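You operate a simulated robot arm through the tools that you are given. There is no shell and no other tool. Be economical: measure what you need, move in short steps, check, and stop when the job is done.

Carry out the task below with a simulated robot arm. There is one attempt and no reset: what you move stays moved.

TASK
Open the drawer of the check bench.
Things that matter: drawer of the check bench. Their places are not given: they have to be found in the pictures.

It is judged by the outcome, as a careful person would: the job done as asked, and still so three seconds after it is handed in. It fails if anything else is knocked over, pushed out of place, dropped, spilled or broken.

THE ROBOT
A 6-joint arm with a two-finger parallel gripper, fixed in place. Base frame: the origin is at the foot of the arm, x ahead of it, y to its left, z up. Lengths are in m, angles in rad, forces in N, time in s.
With the tool pointing down near the work surface it reaches from about 0.24 to 0.66 m from the base axis. Its first joint turns from -1.152 to 1.152 rad. Payload 2.9 kg.
Tool frame: the origin (TCP) lies between the finger pads and is the grasp point; the fingertips stand 0.03 m ahead of it; z points along the fingers, y is the line along which they close. The gripper opens to 0.11 m. The fingers are 0.02 m wide and 0.01 m thick; the gripper's body (0.048 by 0.112 m) begins 0.055 m behind the TCP.
Orientation is that of the tool frame in the base frame, as a unit quaternion [x, y, z, w]. With the fingers straight down and closing along the base's y, the tool's x points along the base's -x, its y along +y and its z along -z.

THE INTERFACE
- The arm moves only by the tool servo_tool. Its argument "series" is a list of rows, each a list of 7 numbers: the turn, a rotation vector about the tool's x, y, z in rad, then the shift along the tool's x, y, z in m, then the finger opening in m, from 0 to 0.11. In form: [[wx, wy, wz, dx, dy, dz, grip], ...]. A call has 1 to 8 rows; each row is the pose to reach, as a shift and turn from the pose commanded when the call began, along the tool's axes at that moment. A row lasts 0.2 s, in which the tool goes at most 0.05 m and 0.15 rad; a call with a longer step from one row to the next is refused whole, and so is a gripper value outside its range. A pose out of reach is approached as far as the arm can. The call stops where the force on the tool passes 40 N (or 10 N more than at its start, if that is more) or the arm is blocked; 0.2 s more then pass. The fingers move at their own pace (about 0.108 m/s each) and stop on an object; they squeeze with about 27 N. The grip force told is the motor's: it shows also when the fingers shut on nothing. Time passes only in rows, and 0.2 s behind the last, so rows that repeat a pose let the fingers close. It gives the time, the measured TCP pose, the force on the tool (base axes), the opening and the grip force at its end, in the units of the frame above (readings bear some noise), and new pictures: "views" is both (left out), scene, wrist or none.
- Cameras (640 x 400 px; columns grow to the right, rows downward): "scene" is fixed at [0.0421, 0.4105, 1.3998]; the picture's right is [-0.97, -0.24, 0.00], its down [-0.10, 0.41, -0.91] and it looks along [0.22, -0.88, -0.42] (base axes); focal length 345 px, centre (320, 200). "wrist" rides on the gripper at [-0.036, 0, -0.057] in the tool frame; the picture's right is [0.00, -1.00, 0.00], its down [0.97, 0.00, -0.24] and it looks along [0.24, 0.00, 0.97] (tool axes); focal length 218 px, centre (320, 200).
- locate(camera, pixels): for up to 12 pixels [column, row] of the newest picture of that camera ("zoom" is the newest enlarged one), the place [x, y, z] in the base frame of the surface seen there, good to about 0.002 m. No time passes.
- enlarge(camera, box): a new picture of the part [left, top, right, bottom] of that camera's present view, enlarged. No time passes.
- close_job(): hands the job in; it is judged then, once.

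Work in short steps. Measure before you move; look again where a grasp or a placing could have gone wrong, and mend it. You have 60 turns and 100 pictures in all, the two below and enlarged ones among them. Open the gripper and draw the arm clear of the work before you hand the job in, unless the task says otherwise; then end with one line.

The tools are called after ">>>" as a command line: name --pt "numbers of a row" for each row, then --argument value for the rest, lists and objects as JSON in quotes. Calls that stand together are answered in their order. servo_tool: Moves the arm, as the interface text tells. Its arguments: {"type":"object","properties":{"series":{"type":"array","items":{"type":"array","items":{"type":"number"}}},"views":{"type":"string","enum":["both","scene","wrist","none"]}},"required":["series"]} The other tools are called the same way: locate (camera, pixels) gives the place of the surface under pixels of a picture; enlarge (camera, box) takes an enlarged picture of a part of a camera's view; close_job () hands the job in.

At the start:

```text
t: 0.0
position: [0.3427, -0.3481, 1.0441]
orientation: [0.0, 1.0, 0.001, 0.0]
force: [-0.3, -0.2, -0.3]
grip_width: 0.1101
gripper_force: 0.0
```

scene: 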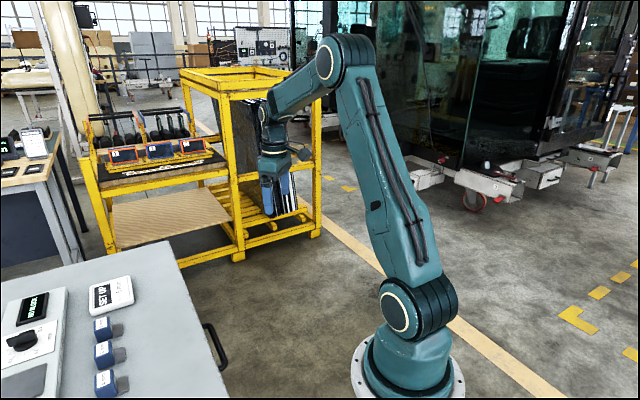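
wrist: 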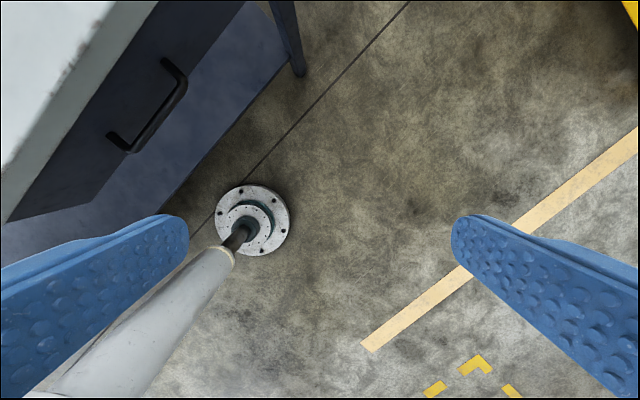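

The handle shows at about (150,105) in the wrist picture and (215,345) in the scene. I'll measure the handle and the drawer front.

>>> locate --camera "wrist" --pixels '[[182, 85], [165, 62], [155, 122], [133, 150], [112, 135], [180, 75], [130, 100], [60, 160], [215, 40], [100, 100], [20, 210], [230, 110]]'

>>> locate --camera "scene" --pixels '[[206, 325], [215, 345], [224, 368], [200, 340], [175, 245], [225, 395], [110, 295], [105, 325], [105, 380], [120, 270]]'

>>> enlarge --camera "wrist" --box '[0, 0, 320, 200]'

>>> enlarge --camera "scene" --box '[0, 200, 320, 400]'

```text
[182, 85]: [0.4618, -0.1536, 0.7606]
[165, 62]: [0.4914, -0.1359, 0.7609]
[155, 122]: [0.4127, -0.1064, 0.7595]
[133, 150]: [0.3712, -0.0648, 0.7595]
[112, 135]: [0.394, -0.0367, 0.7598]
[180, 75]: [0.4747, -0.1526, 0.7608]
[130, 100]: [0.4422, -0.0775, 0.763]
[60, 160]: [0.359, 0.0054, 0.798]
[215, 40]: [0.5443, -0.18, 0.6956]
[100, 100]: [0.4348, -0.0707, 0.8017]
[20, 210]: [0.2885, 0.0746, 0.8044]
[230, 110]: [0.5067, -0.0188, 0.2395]
```

```text
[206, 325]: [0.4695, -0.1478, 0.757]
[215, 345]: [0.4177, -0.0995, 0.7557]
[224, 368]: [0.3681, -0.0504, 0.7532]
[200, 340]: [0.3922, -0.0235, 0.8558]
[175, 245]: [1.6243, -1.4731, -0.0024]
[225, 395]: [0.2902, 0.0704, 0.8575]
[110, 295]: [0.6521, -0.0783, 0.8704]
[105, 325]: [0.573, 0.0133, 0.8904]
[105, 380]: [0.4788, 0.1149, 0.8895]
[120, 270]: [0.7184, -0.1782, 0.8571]
```

```text
2.00 times, centred on (160, 100) of wrist
```

zoom: 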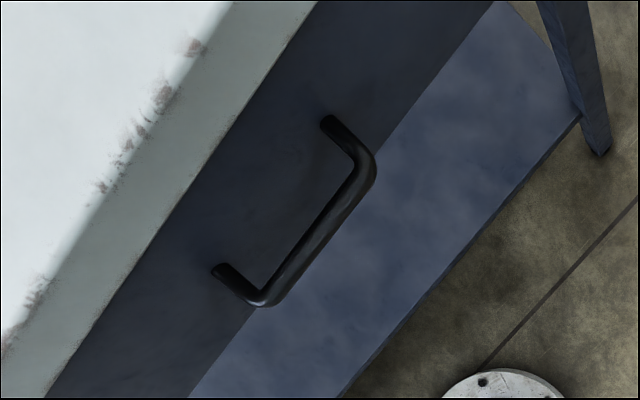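

```text
2.00 times, centred on (160, 300) of scene
```

zoom: 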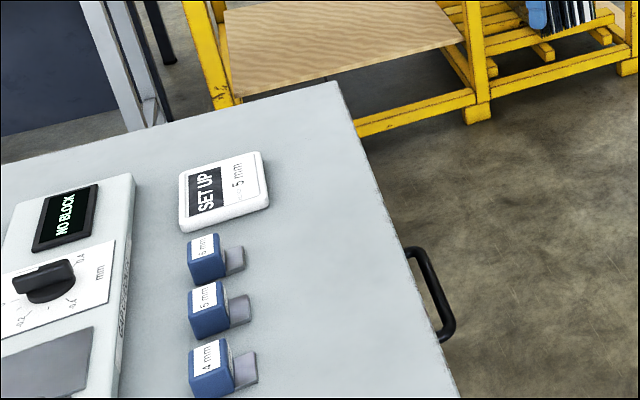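

The drawer front is roughly flush with the table edge; the bar runs at about -45° and stands about 37 mm off it. There is a grey pole in the wrist view, so I'll measure that, then yaw the tool so y points at the drawer.

>>> locate --camera "wrist" --pixels '[[250, 195], [232, 250], [200, 290], [150, 340], [100, 385], [60, 395], [270, 60]]'

>>> locate --camera "scene" --pixels '[[360, 380], [420, 360], [420, 260], [340, 110], [280, 140]]'

>>> servo_tool --pt "0 0 0.13 0 0 0 0.11" --pt "0 0 0.26 0 0 0 0.11" --pt "0 0 0.39 0 0 0 0.11" --pt "0 0 0.52 0 0 0 0.08" --pt "0 0 0.65 0 0 0 0.06" --pt "0 0 0.77 0 0 0 0.06" --pt "0 0 0.77 0 0 0 0.06"

```text
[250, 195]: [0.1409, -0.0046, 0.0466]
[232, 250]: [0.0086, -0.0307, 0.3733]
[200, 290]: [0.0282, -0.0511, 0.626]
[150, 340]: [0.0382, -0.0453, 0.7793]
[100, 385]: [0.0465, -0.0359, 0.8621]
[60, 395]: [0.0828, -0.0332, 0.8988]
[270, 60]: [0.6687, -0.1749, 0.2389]
```

```text
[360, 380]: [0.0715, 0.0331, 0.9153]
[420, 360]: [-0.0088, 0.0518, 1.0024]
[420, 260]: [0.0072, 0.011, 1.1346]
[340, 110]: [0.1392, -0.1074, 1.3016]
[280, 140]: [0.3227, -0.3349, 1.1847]
```

```text
t: 1.6
position: [0.3424, -0.348, 1.0445]
orientation: [0.377, 0.926, 0.0, -0.001]
force: [0.1, 0.5, -0.3]
grip_width: 0.0599
gripper_force: 0.0
```

scene: 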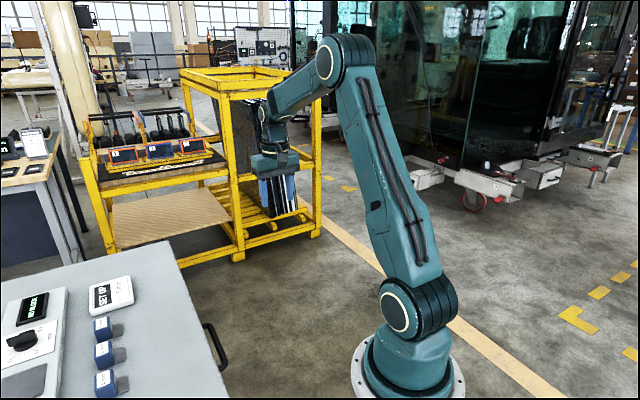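
wrist: 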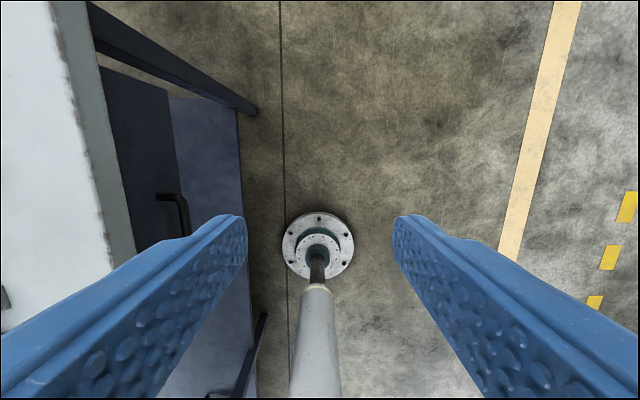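

The yaw is right (handle now nearly vertical in the picture). Next I tilt the tool toward the drawer by about 60° while moving part of the way.

>>> servo_tool --pt "-0.15 0 0 0.015 -0.005 0.015 0.06" --pt "-0.3 0 0 0.03 -0.01 0.03 0.06" --pt "-0.45 0 0 0.045 -0.01 0.045 0.06" --pt "-0.6 0 0 0.06 -0.01 0.06 0.06" --pt "-0.75 0 0 0.08 -0.01 0.08 0.06" --pt "-0.9 0 0 0.1 -0.01 0.1 0.06" --pt "-1.05 0 0 0.118 -0.01 0.12 0.06" --pt "-1.05 0 0 0.118 -0.01 0.12 0.06"

```text
t: 3.4
position: [0.3531, -0.2177, 0.9263]
orientation: [0.325, 0.801, 0.466, 0.188]
force: [0.0, -0.1, 0.0]
grip_width: 0.06
gripper_force: 0.1
out of reach, approached as far as the arm can: row 4, 5, 6, 7, 8
```

scene: 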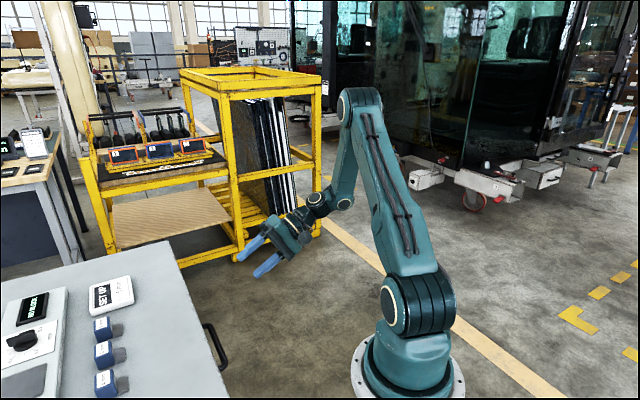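
wrist: 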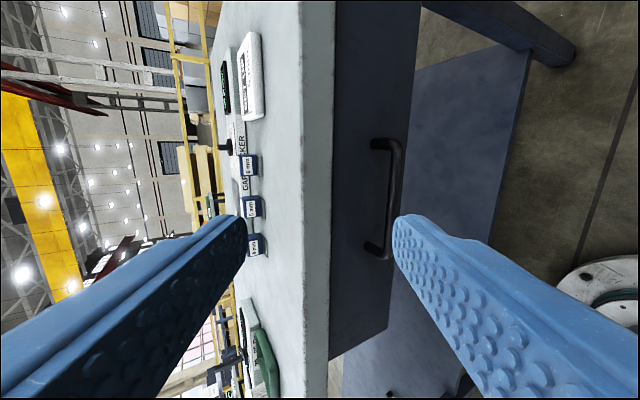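

The orientation was reached, but the position was clipped, likely by joint 1 near its limit. I'll measure the arm's joints and the handle again.

>>> locate --camera "scene" --pixels '[[318, 203], [343, 198], [295, 230], [358, 105], [405, 300]]'

>>> locate --camera "wrist" --pixels '[[398, 155], [395, 200], [387, 248], [374, 144], [366, 246], [375, 200], [350, 200], [330, 200], [405, 120], [372, 300]]'

```text
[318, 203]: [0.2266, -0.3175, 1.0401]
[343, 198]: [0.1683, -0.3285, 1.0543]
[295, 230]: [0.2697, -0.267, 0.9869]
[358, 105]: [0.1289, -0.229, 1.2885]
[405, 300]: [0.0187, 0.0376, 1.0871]
```

```text
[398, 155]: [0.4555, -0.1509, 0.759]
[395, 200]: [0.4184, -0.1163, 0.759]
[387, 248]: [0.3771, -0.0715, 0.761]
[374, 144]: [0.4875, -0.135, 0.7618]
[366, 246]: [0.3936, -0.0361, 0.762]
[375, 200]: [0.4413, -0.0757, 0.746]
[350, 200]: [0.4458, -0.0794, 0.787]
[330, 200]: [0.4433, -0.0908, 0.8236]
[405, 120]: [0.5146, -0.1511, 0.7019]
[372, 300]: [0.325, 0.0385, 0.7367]
```

Bar centre is about (0.419,-0.107,0.755). I'll first line up with the bar about 0.1 m short of it, fingers at 0.06.

>>> servo_tool --pt "0 0 0 0.01 -0.029 0.03 0.06" --pt "0 0 0 0.02 -0.058 0.06 0.06" --pt "0 0 0 0.03 -0.0865 0.09 0.06" --pt "0 0 0 0.03 -0.0865 0.09 0.05"

```text
t: 4.4
position: [0.3605, -0.171, 0.8]
orientation: [0.324, 0.802, 0.465, 0.188]
force: [-0.3, 0.3, 0.1]
grip_width: 0.0501
gripper_force: 0.1
```

scene: 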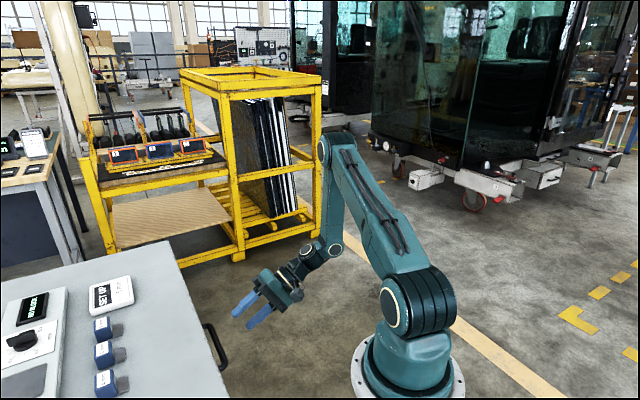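
wrist: 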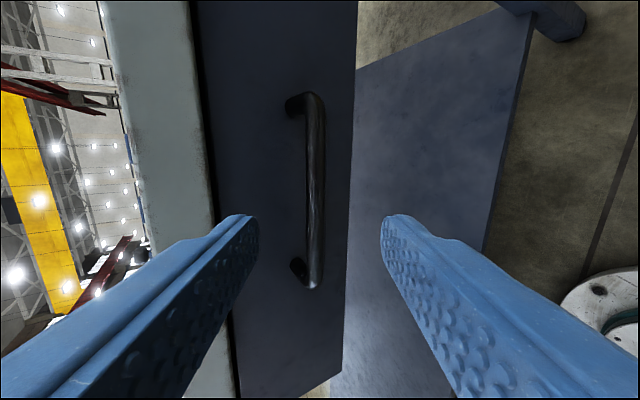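

Commands follow the actual pose. The bar is at column 316, centred between the fingers; I'll refine its measurement.

>>> locate --camera "wrist" --pixels '[[316, 120], [316, 190], [316, 260], [310, 190], [322, 190], [292, 105], [295, 262], [280, 190], [340, 190], [352, 190]]'

>>> enlarge --camera "wrist" --box '[200, 60, 440, 310]'

```text
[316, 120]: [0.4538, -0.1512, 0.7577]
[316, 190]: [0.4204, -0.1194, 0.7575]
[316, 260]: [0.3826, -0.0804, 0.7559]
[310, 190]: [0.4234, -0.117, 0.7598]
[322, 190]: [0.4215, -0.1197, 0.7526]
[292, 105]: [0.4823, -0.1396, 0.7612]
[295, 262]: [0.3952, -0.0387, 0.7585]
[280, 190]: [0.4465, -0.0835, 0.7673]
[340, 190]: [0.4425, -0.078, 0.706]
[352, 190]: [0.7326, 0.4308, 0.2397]
```

```text
1.60 times, centred on (320, 185) of wrist
```

zoom: 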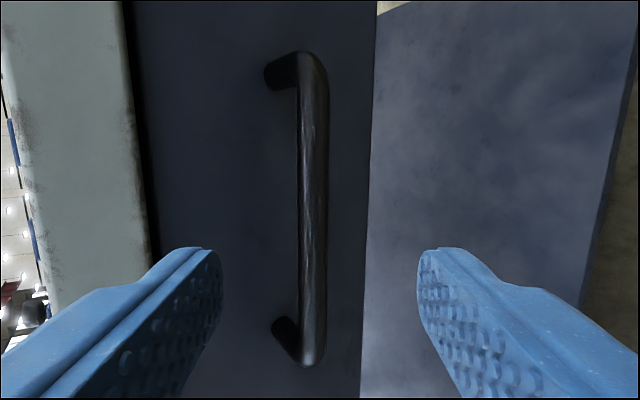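

Bar centre ≈ (0.421,-0.113,0.755), 39 mm off the front. Advancing 0.08 m along the fingers with opening 0.04.

>>> servo_tool --pt "0 0 0 -0.002 0.0024 0.02 0.04" --pt "0 0 0 -0.002 0.0024 0.04 0.04" --pt "0 0 0 -0.002 0.0024 0.06 0.04" --pt "0 0 0 -0.002 0.0024 0.081 0.04" --pt "0 0 0 -0.002 0.0024 0.081 0.04"

```text
t: 5.6
position: [0.4138, -0.1186, 0.7608]
orientation: [0.324, 0.802, 0.465, 0.189]
force: [0.4, 0.2, -0.3]
grip_width: 0.0399
gripper_force: 0.1
```

scene: 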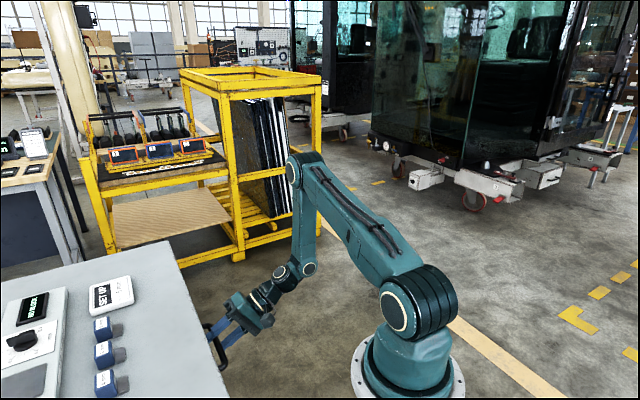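
wrist: 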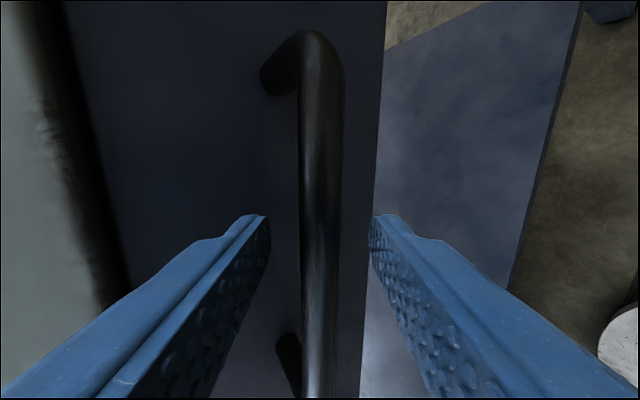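

The fingers straddle the bar, which is centred at column 320. I close on it.

>>> servo_tool --pt "0 0 0 0 0 0 0.0" --pt "0 0 0 0 0 0 0.0" --pt "0 0 0 0 0 0 0.0" --views "wrist"

```text
t: 6.4
position: [0.4142, -0.1198, 0.7608]
orientation: [0.324, 0.802, 0.465, 0.188]
force: [0.9, 1.7, 5.7]
grip_width: 0.0136
gripper_force: 45.2
```

wrist: 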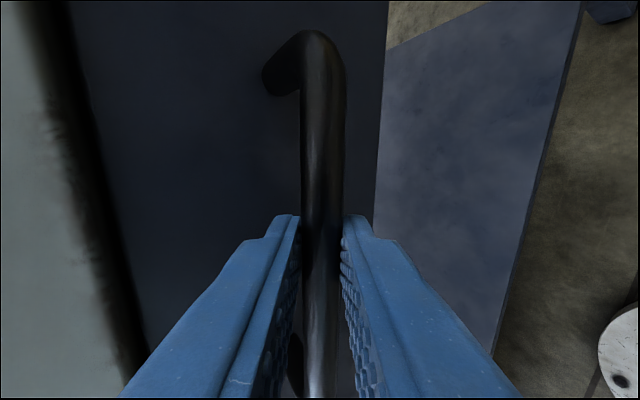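

Gripped (13.6 mm). Pull straight out 6 cm along the drawer normal.

>>> servo_tool --pt "0 0 0 0 -0.005 -0.0087 0.0" --pt "0 0 0 0 -0.01 -0.0174 0.0" --pt "0 0 0 0 -0.015 -0.0261 0.0" --pt "0 0 0 0 -0.02 -0.0348 0.0" --pt "0 0 0 0 -0.025 -0.0435 0.0" --pt "0 0 0 0 -0.03 -0.0522 0.0"

```text
t: 7.8
position: [0.3722, -0.1609, 0.7616]
orientation: [0.324, 0.801, 0.467, 0.19]
force: [-3.0, 5.4, 19.8]
grip_width: 0.0135
gripper_force: 45.4
```

scene: 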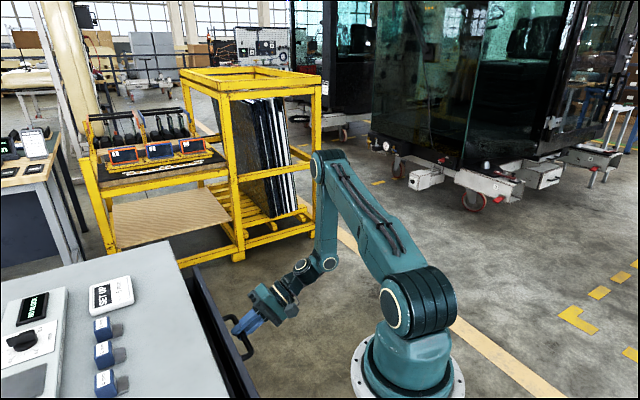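
wrist: 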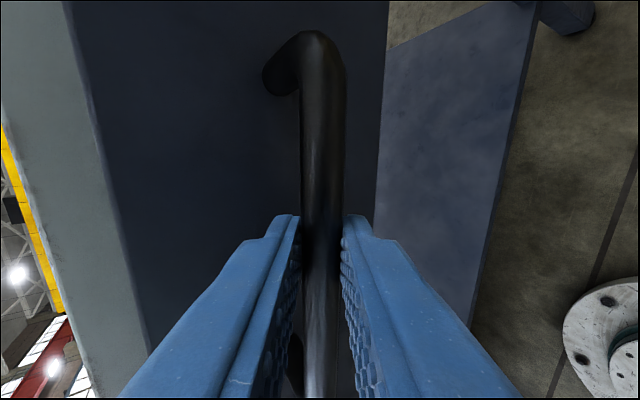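

The drawer is sliding; vertical load is about 20 N. I keep pulling another 6 cm while easing the tilt from 60° to about 37° around the bar, so the wrist stays within joint 1's range, with 1 mm of lift.

>>> servo_tool --pt "0.067 0 0 0 -0.0035 -0.0088 0.0" --pt "0.134 0 0 0 -0.0075 -0.0174 0.0" --pt "0.2 0 0 0 -0.0115 -0.026 0.0" --pt "0.267 0 0 0 -0.0155 -0.0345 0.0" --pt "0.334 0 0 0 -0.0194 -0.043 0.0" --pt "0.4 0 0 0 -0.0233 -0.0515 0.0"

```text
t: 9.2
position: [0.3317, -0.2025, 0.7654]
orientation: [0.357, 0.878, 0.295, 0.12]
force: [-4.8, 5.1, -2.3]
grip_width: 0.0138
gripper_force: 44.9
```

scene: 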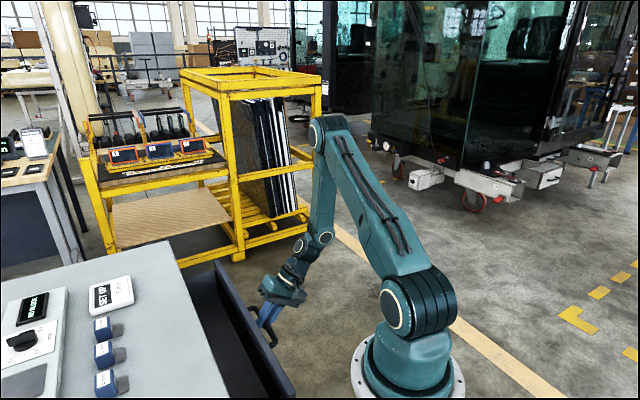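
wrist: 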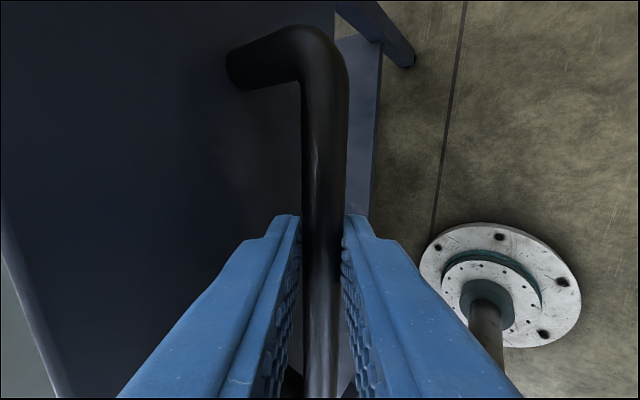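

Opened about 12 cm, forces low. I check the drawer's near corner against the arm's pedestal before pulling further.

>>> locate --camera "scene" --pixels '[[290, 388], [280, 365], [216, 265], [240, 315], [262, 397], [195, 285]]'

>>> enlarge --camera "scene" --box '[160, 240, 360, 400]'

```text
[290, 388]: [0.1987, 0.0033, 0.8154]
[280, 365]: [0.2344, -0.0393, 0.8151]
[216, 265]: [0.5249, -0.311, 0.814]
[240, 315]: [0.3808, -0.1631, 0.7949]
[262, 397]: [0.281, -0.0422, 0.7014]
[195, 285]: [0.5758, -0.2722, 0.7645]
```

```text
2.50 times, centred on (260, 320) of scene
```

zoom: 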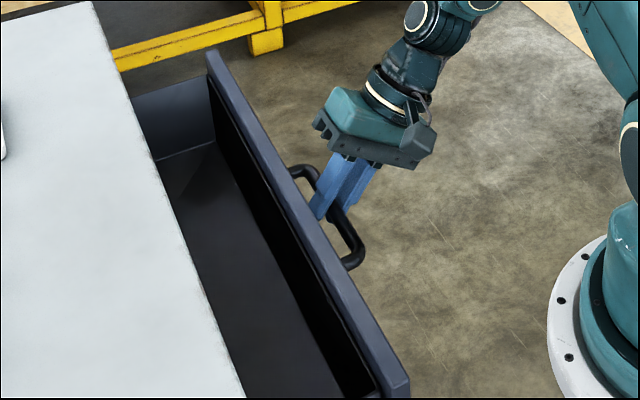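

The near corner sits at (0.20,0.00) with ample room to the pedestal. Pull another 8 cm.

>>> servo_tool --pt "0.025 0 0 0 -0.0076 -0.006 0" --pt "0.05 0 0 0 -0.0152 -0.012 0" --pt "0.075 0 0 0 -0.0228 -0.018 0" --pt "0.1 0 0 0 -0.0304 -0.024 0" --pt "0.125 0 0 0 -0.038 -0.03 0" --pt "0.15 0 0 0 -0.0456 -0.036 0" --pt "0.175 0 0 0 -0.0532 -0.042 0" --pt "0.2 0 0 0 -0.0608 -0.048 0"

```text
t: 11.0
position: [0.2782, -0.2562, 0.7666]
orientation: [0.366, 0.903, 0.208, 0.082]
force: [-12.2, 13.5, 10.4]
grip_width: 0.0135
gripper_force: 45.2
```

scene: 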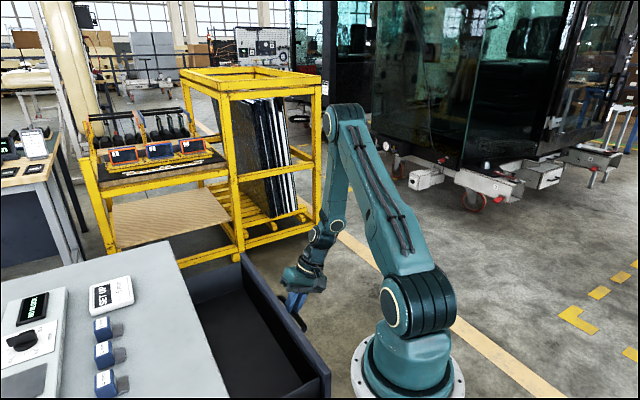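
wrist: 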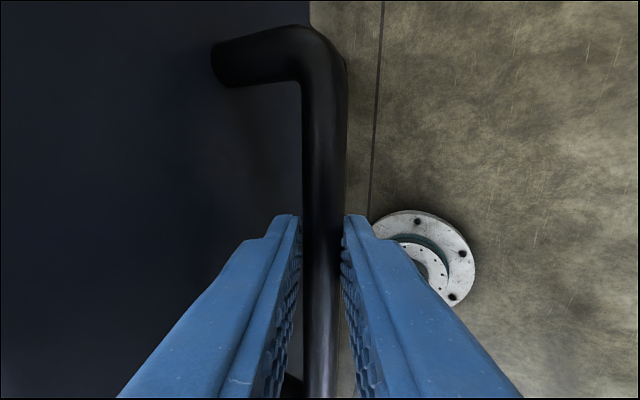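

Open about 19.5 cm. There's some sideways load along the bar (~18 N); I relieve it with a small x shift and pull 3 cm more to see whether travel remains.

>>> servo_tool --pt "0.02 0 0 0.002 -0.0 -0.0 0" --pt "0.04 0 0 0.003 -0.0086 -0.0044 0" --pt "0.06 0 0 0.004 -0.0172 -0.0088 0" --pt "0.08 0 0 0.004 -0.0258 -0.0132 0"

```text
t: 12.0
position: [0.2561, -0.2771, 0.7673]
orientation: [0.369, 0.912, 0.167, 0.072]
force: [8.7, -7.7, 2.3]
grip_width: 0.0134
gripper_force: 45.1
```

scene: 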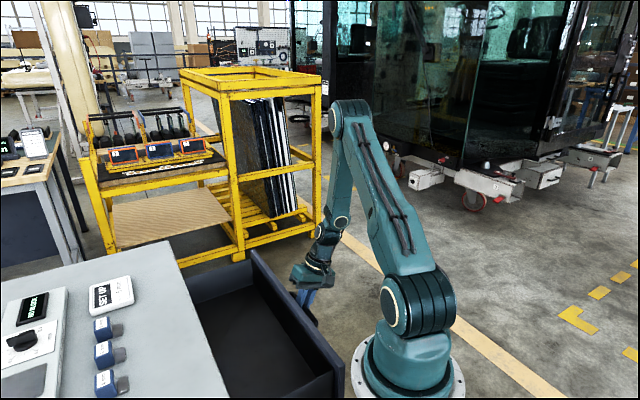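
wrist: 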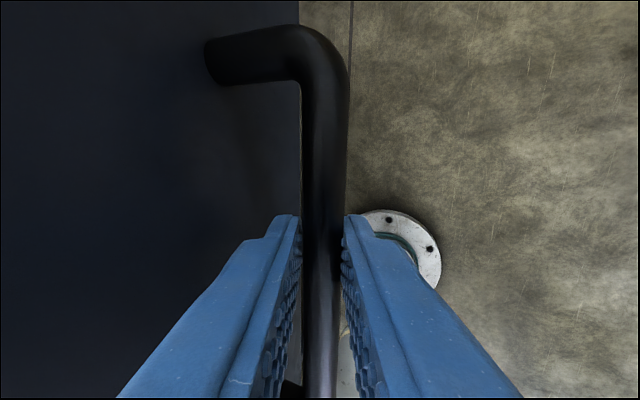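

The drawer is out about 22 cm. I relieve the load, open the fingers slightly (the gap behind the bar is limited), and back out along the fingers.

>>> servo_tool --pt "0 0 0 -0.001 0 0 0.03" --pt "0 0 0 -0.001 0 0 0.034" --pt "0 0 0 -0.001 0 -0.02 0.034" --pt "0 0 0 -0.001 0 -0.05 0.034" --pt "0 0 0 -0.001 0 -0.09 0.034" --pt "0 0 0 -0.001 0 -0.13 0.04"

```text
t: 13.4
position: [0.2507, -0.297, 0.889]
orientation: [0.37, 0.911, 0.169, 0.067]
force: [-0.2, 0.5, 0.7]
grip_width: 0.0398
gripper_force: 0.0
out of reach, approached as far as the arm can: row 5, 6
```

scene: 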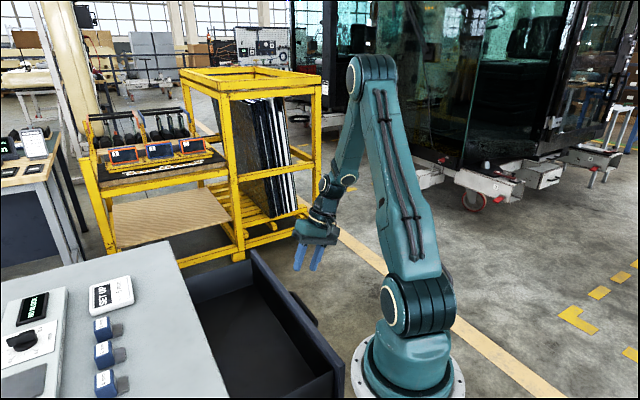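
wrist: 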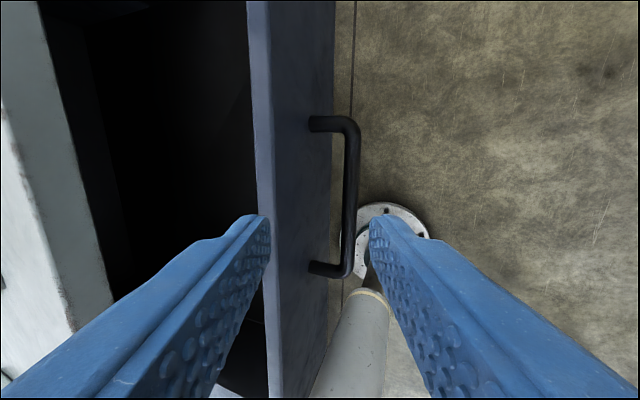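

Drawer stayed open and the fingers are free. I draw the arm further up and away, and confirm the drawer stays.

>>> servo_tool --pt "0 0 0 -0.015 0 -0.03 0.06" --pt "0 0 0 -0.03 0.01 -0.06 0.08" --pt "0 0 0 -0.045 0.02 -0.09 0.1" --pt "0 0 0 -0.06 0.03 -0.12 0.11" --pt "0 0 0 -0.06 0.03 -0.12 0.11" --views "scene"

>>> locate --camera "scene" --pixels '[[254, 255], [330, 372]]'

```text
t: 14.6
position: [0.2876, -0.346, 1.0112]
orientation: [0.369, 0.911, 0.168, 0.068]
force: [0.3, 0.3, -0.7]
grip_width: 0.1101
gripper_force: 0.0
out of reach, approached as far as the arm can: row 1, 2, 4, 5
```

scene: 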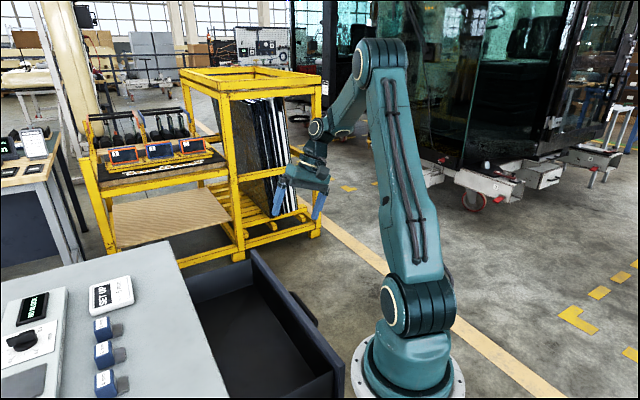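

```text
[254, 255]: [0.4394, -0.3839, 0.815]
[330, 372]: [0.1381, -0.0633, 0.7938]
```

The drawer stands open and still, the items on the bench are in place, and the arm is clear, so I hand the job in.

>>> close_job

```text
The job is handed in.
```

I opened the check bench drawer about 22 cm. It stayed open after I let go, nothing else was disturbed, and the arm is clear with the gripper open.
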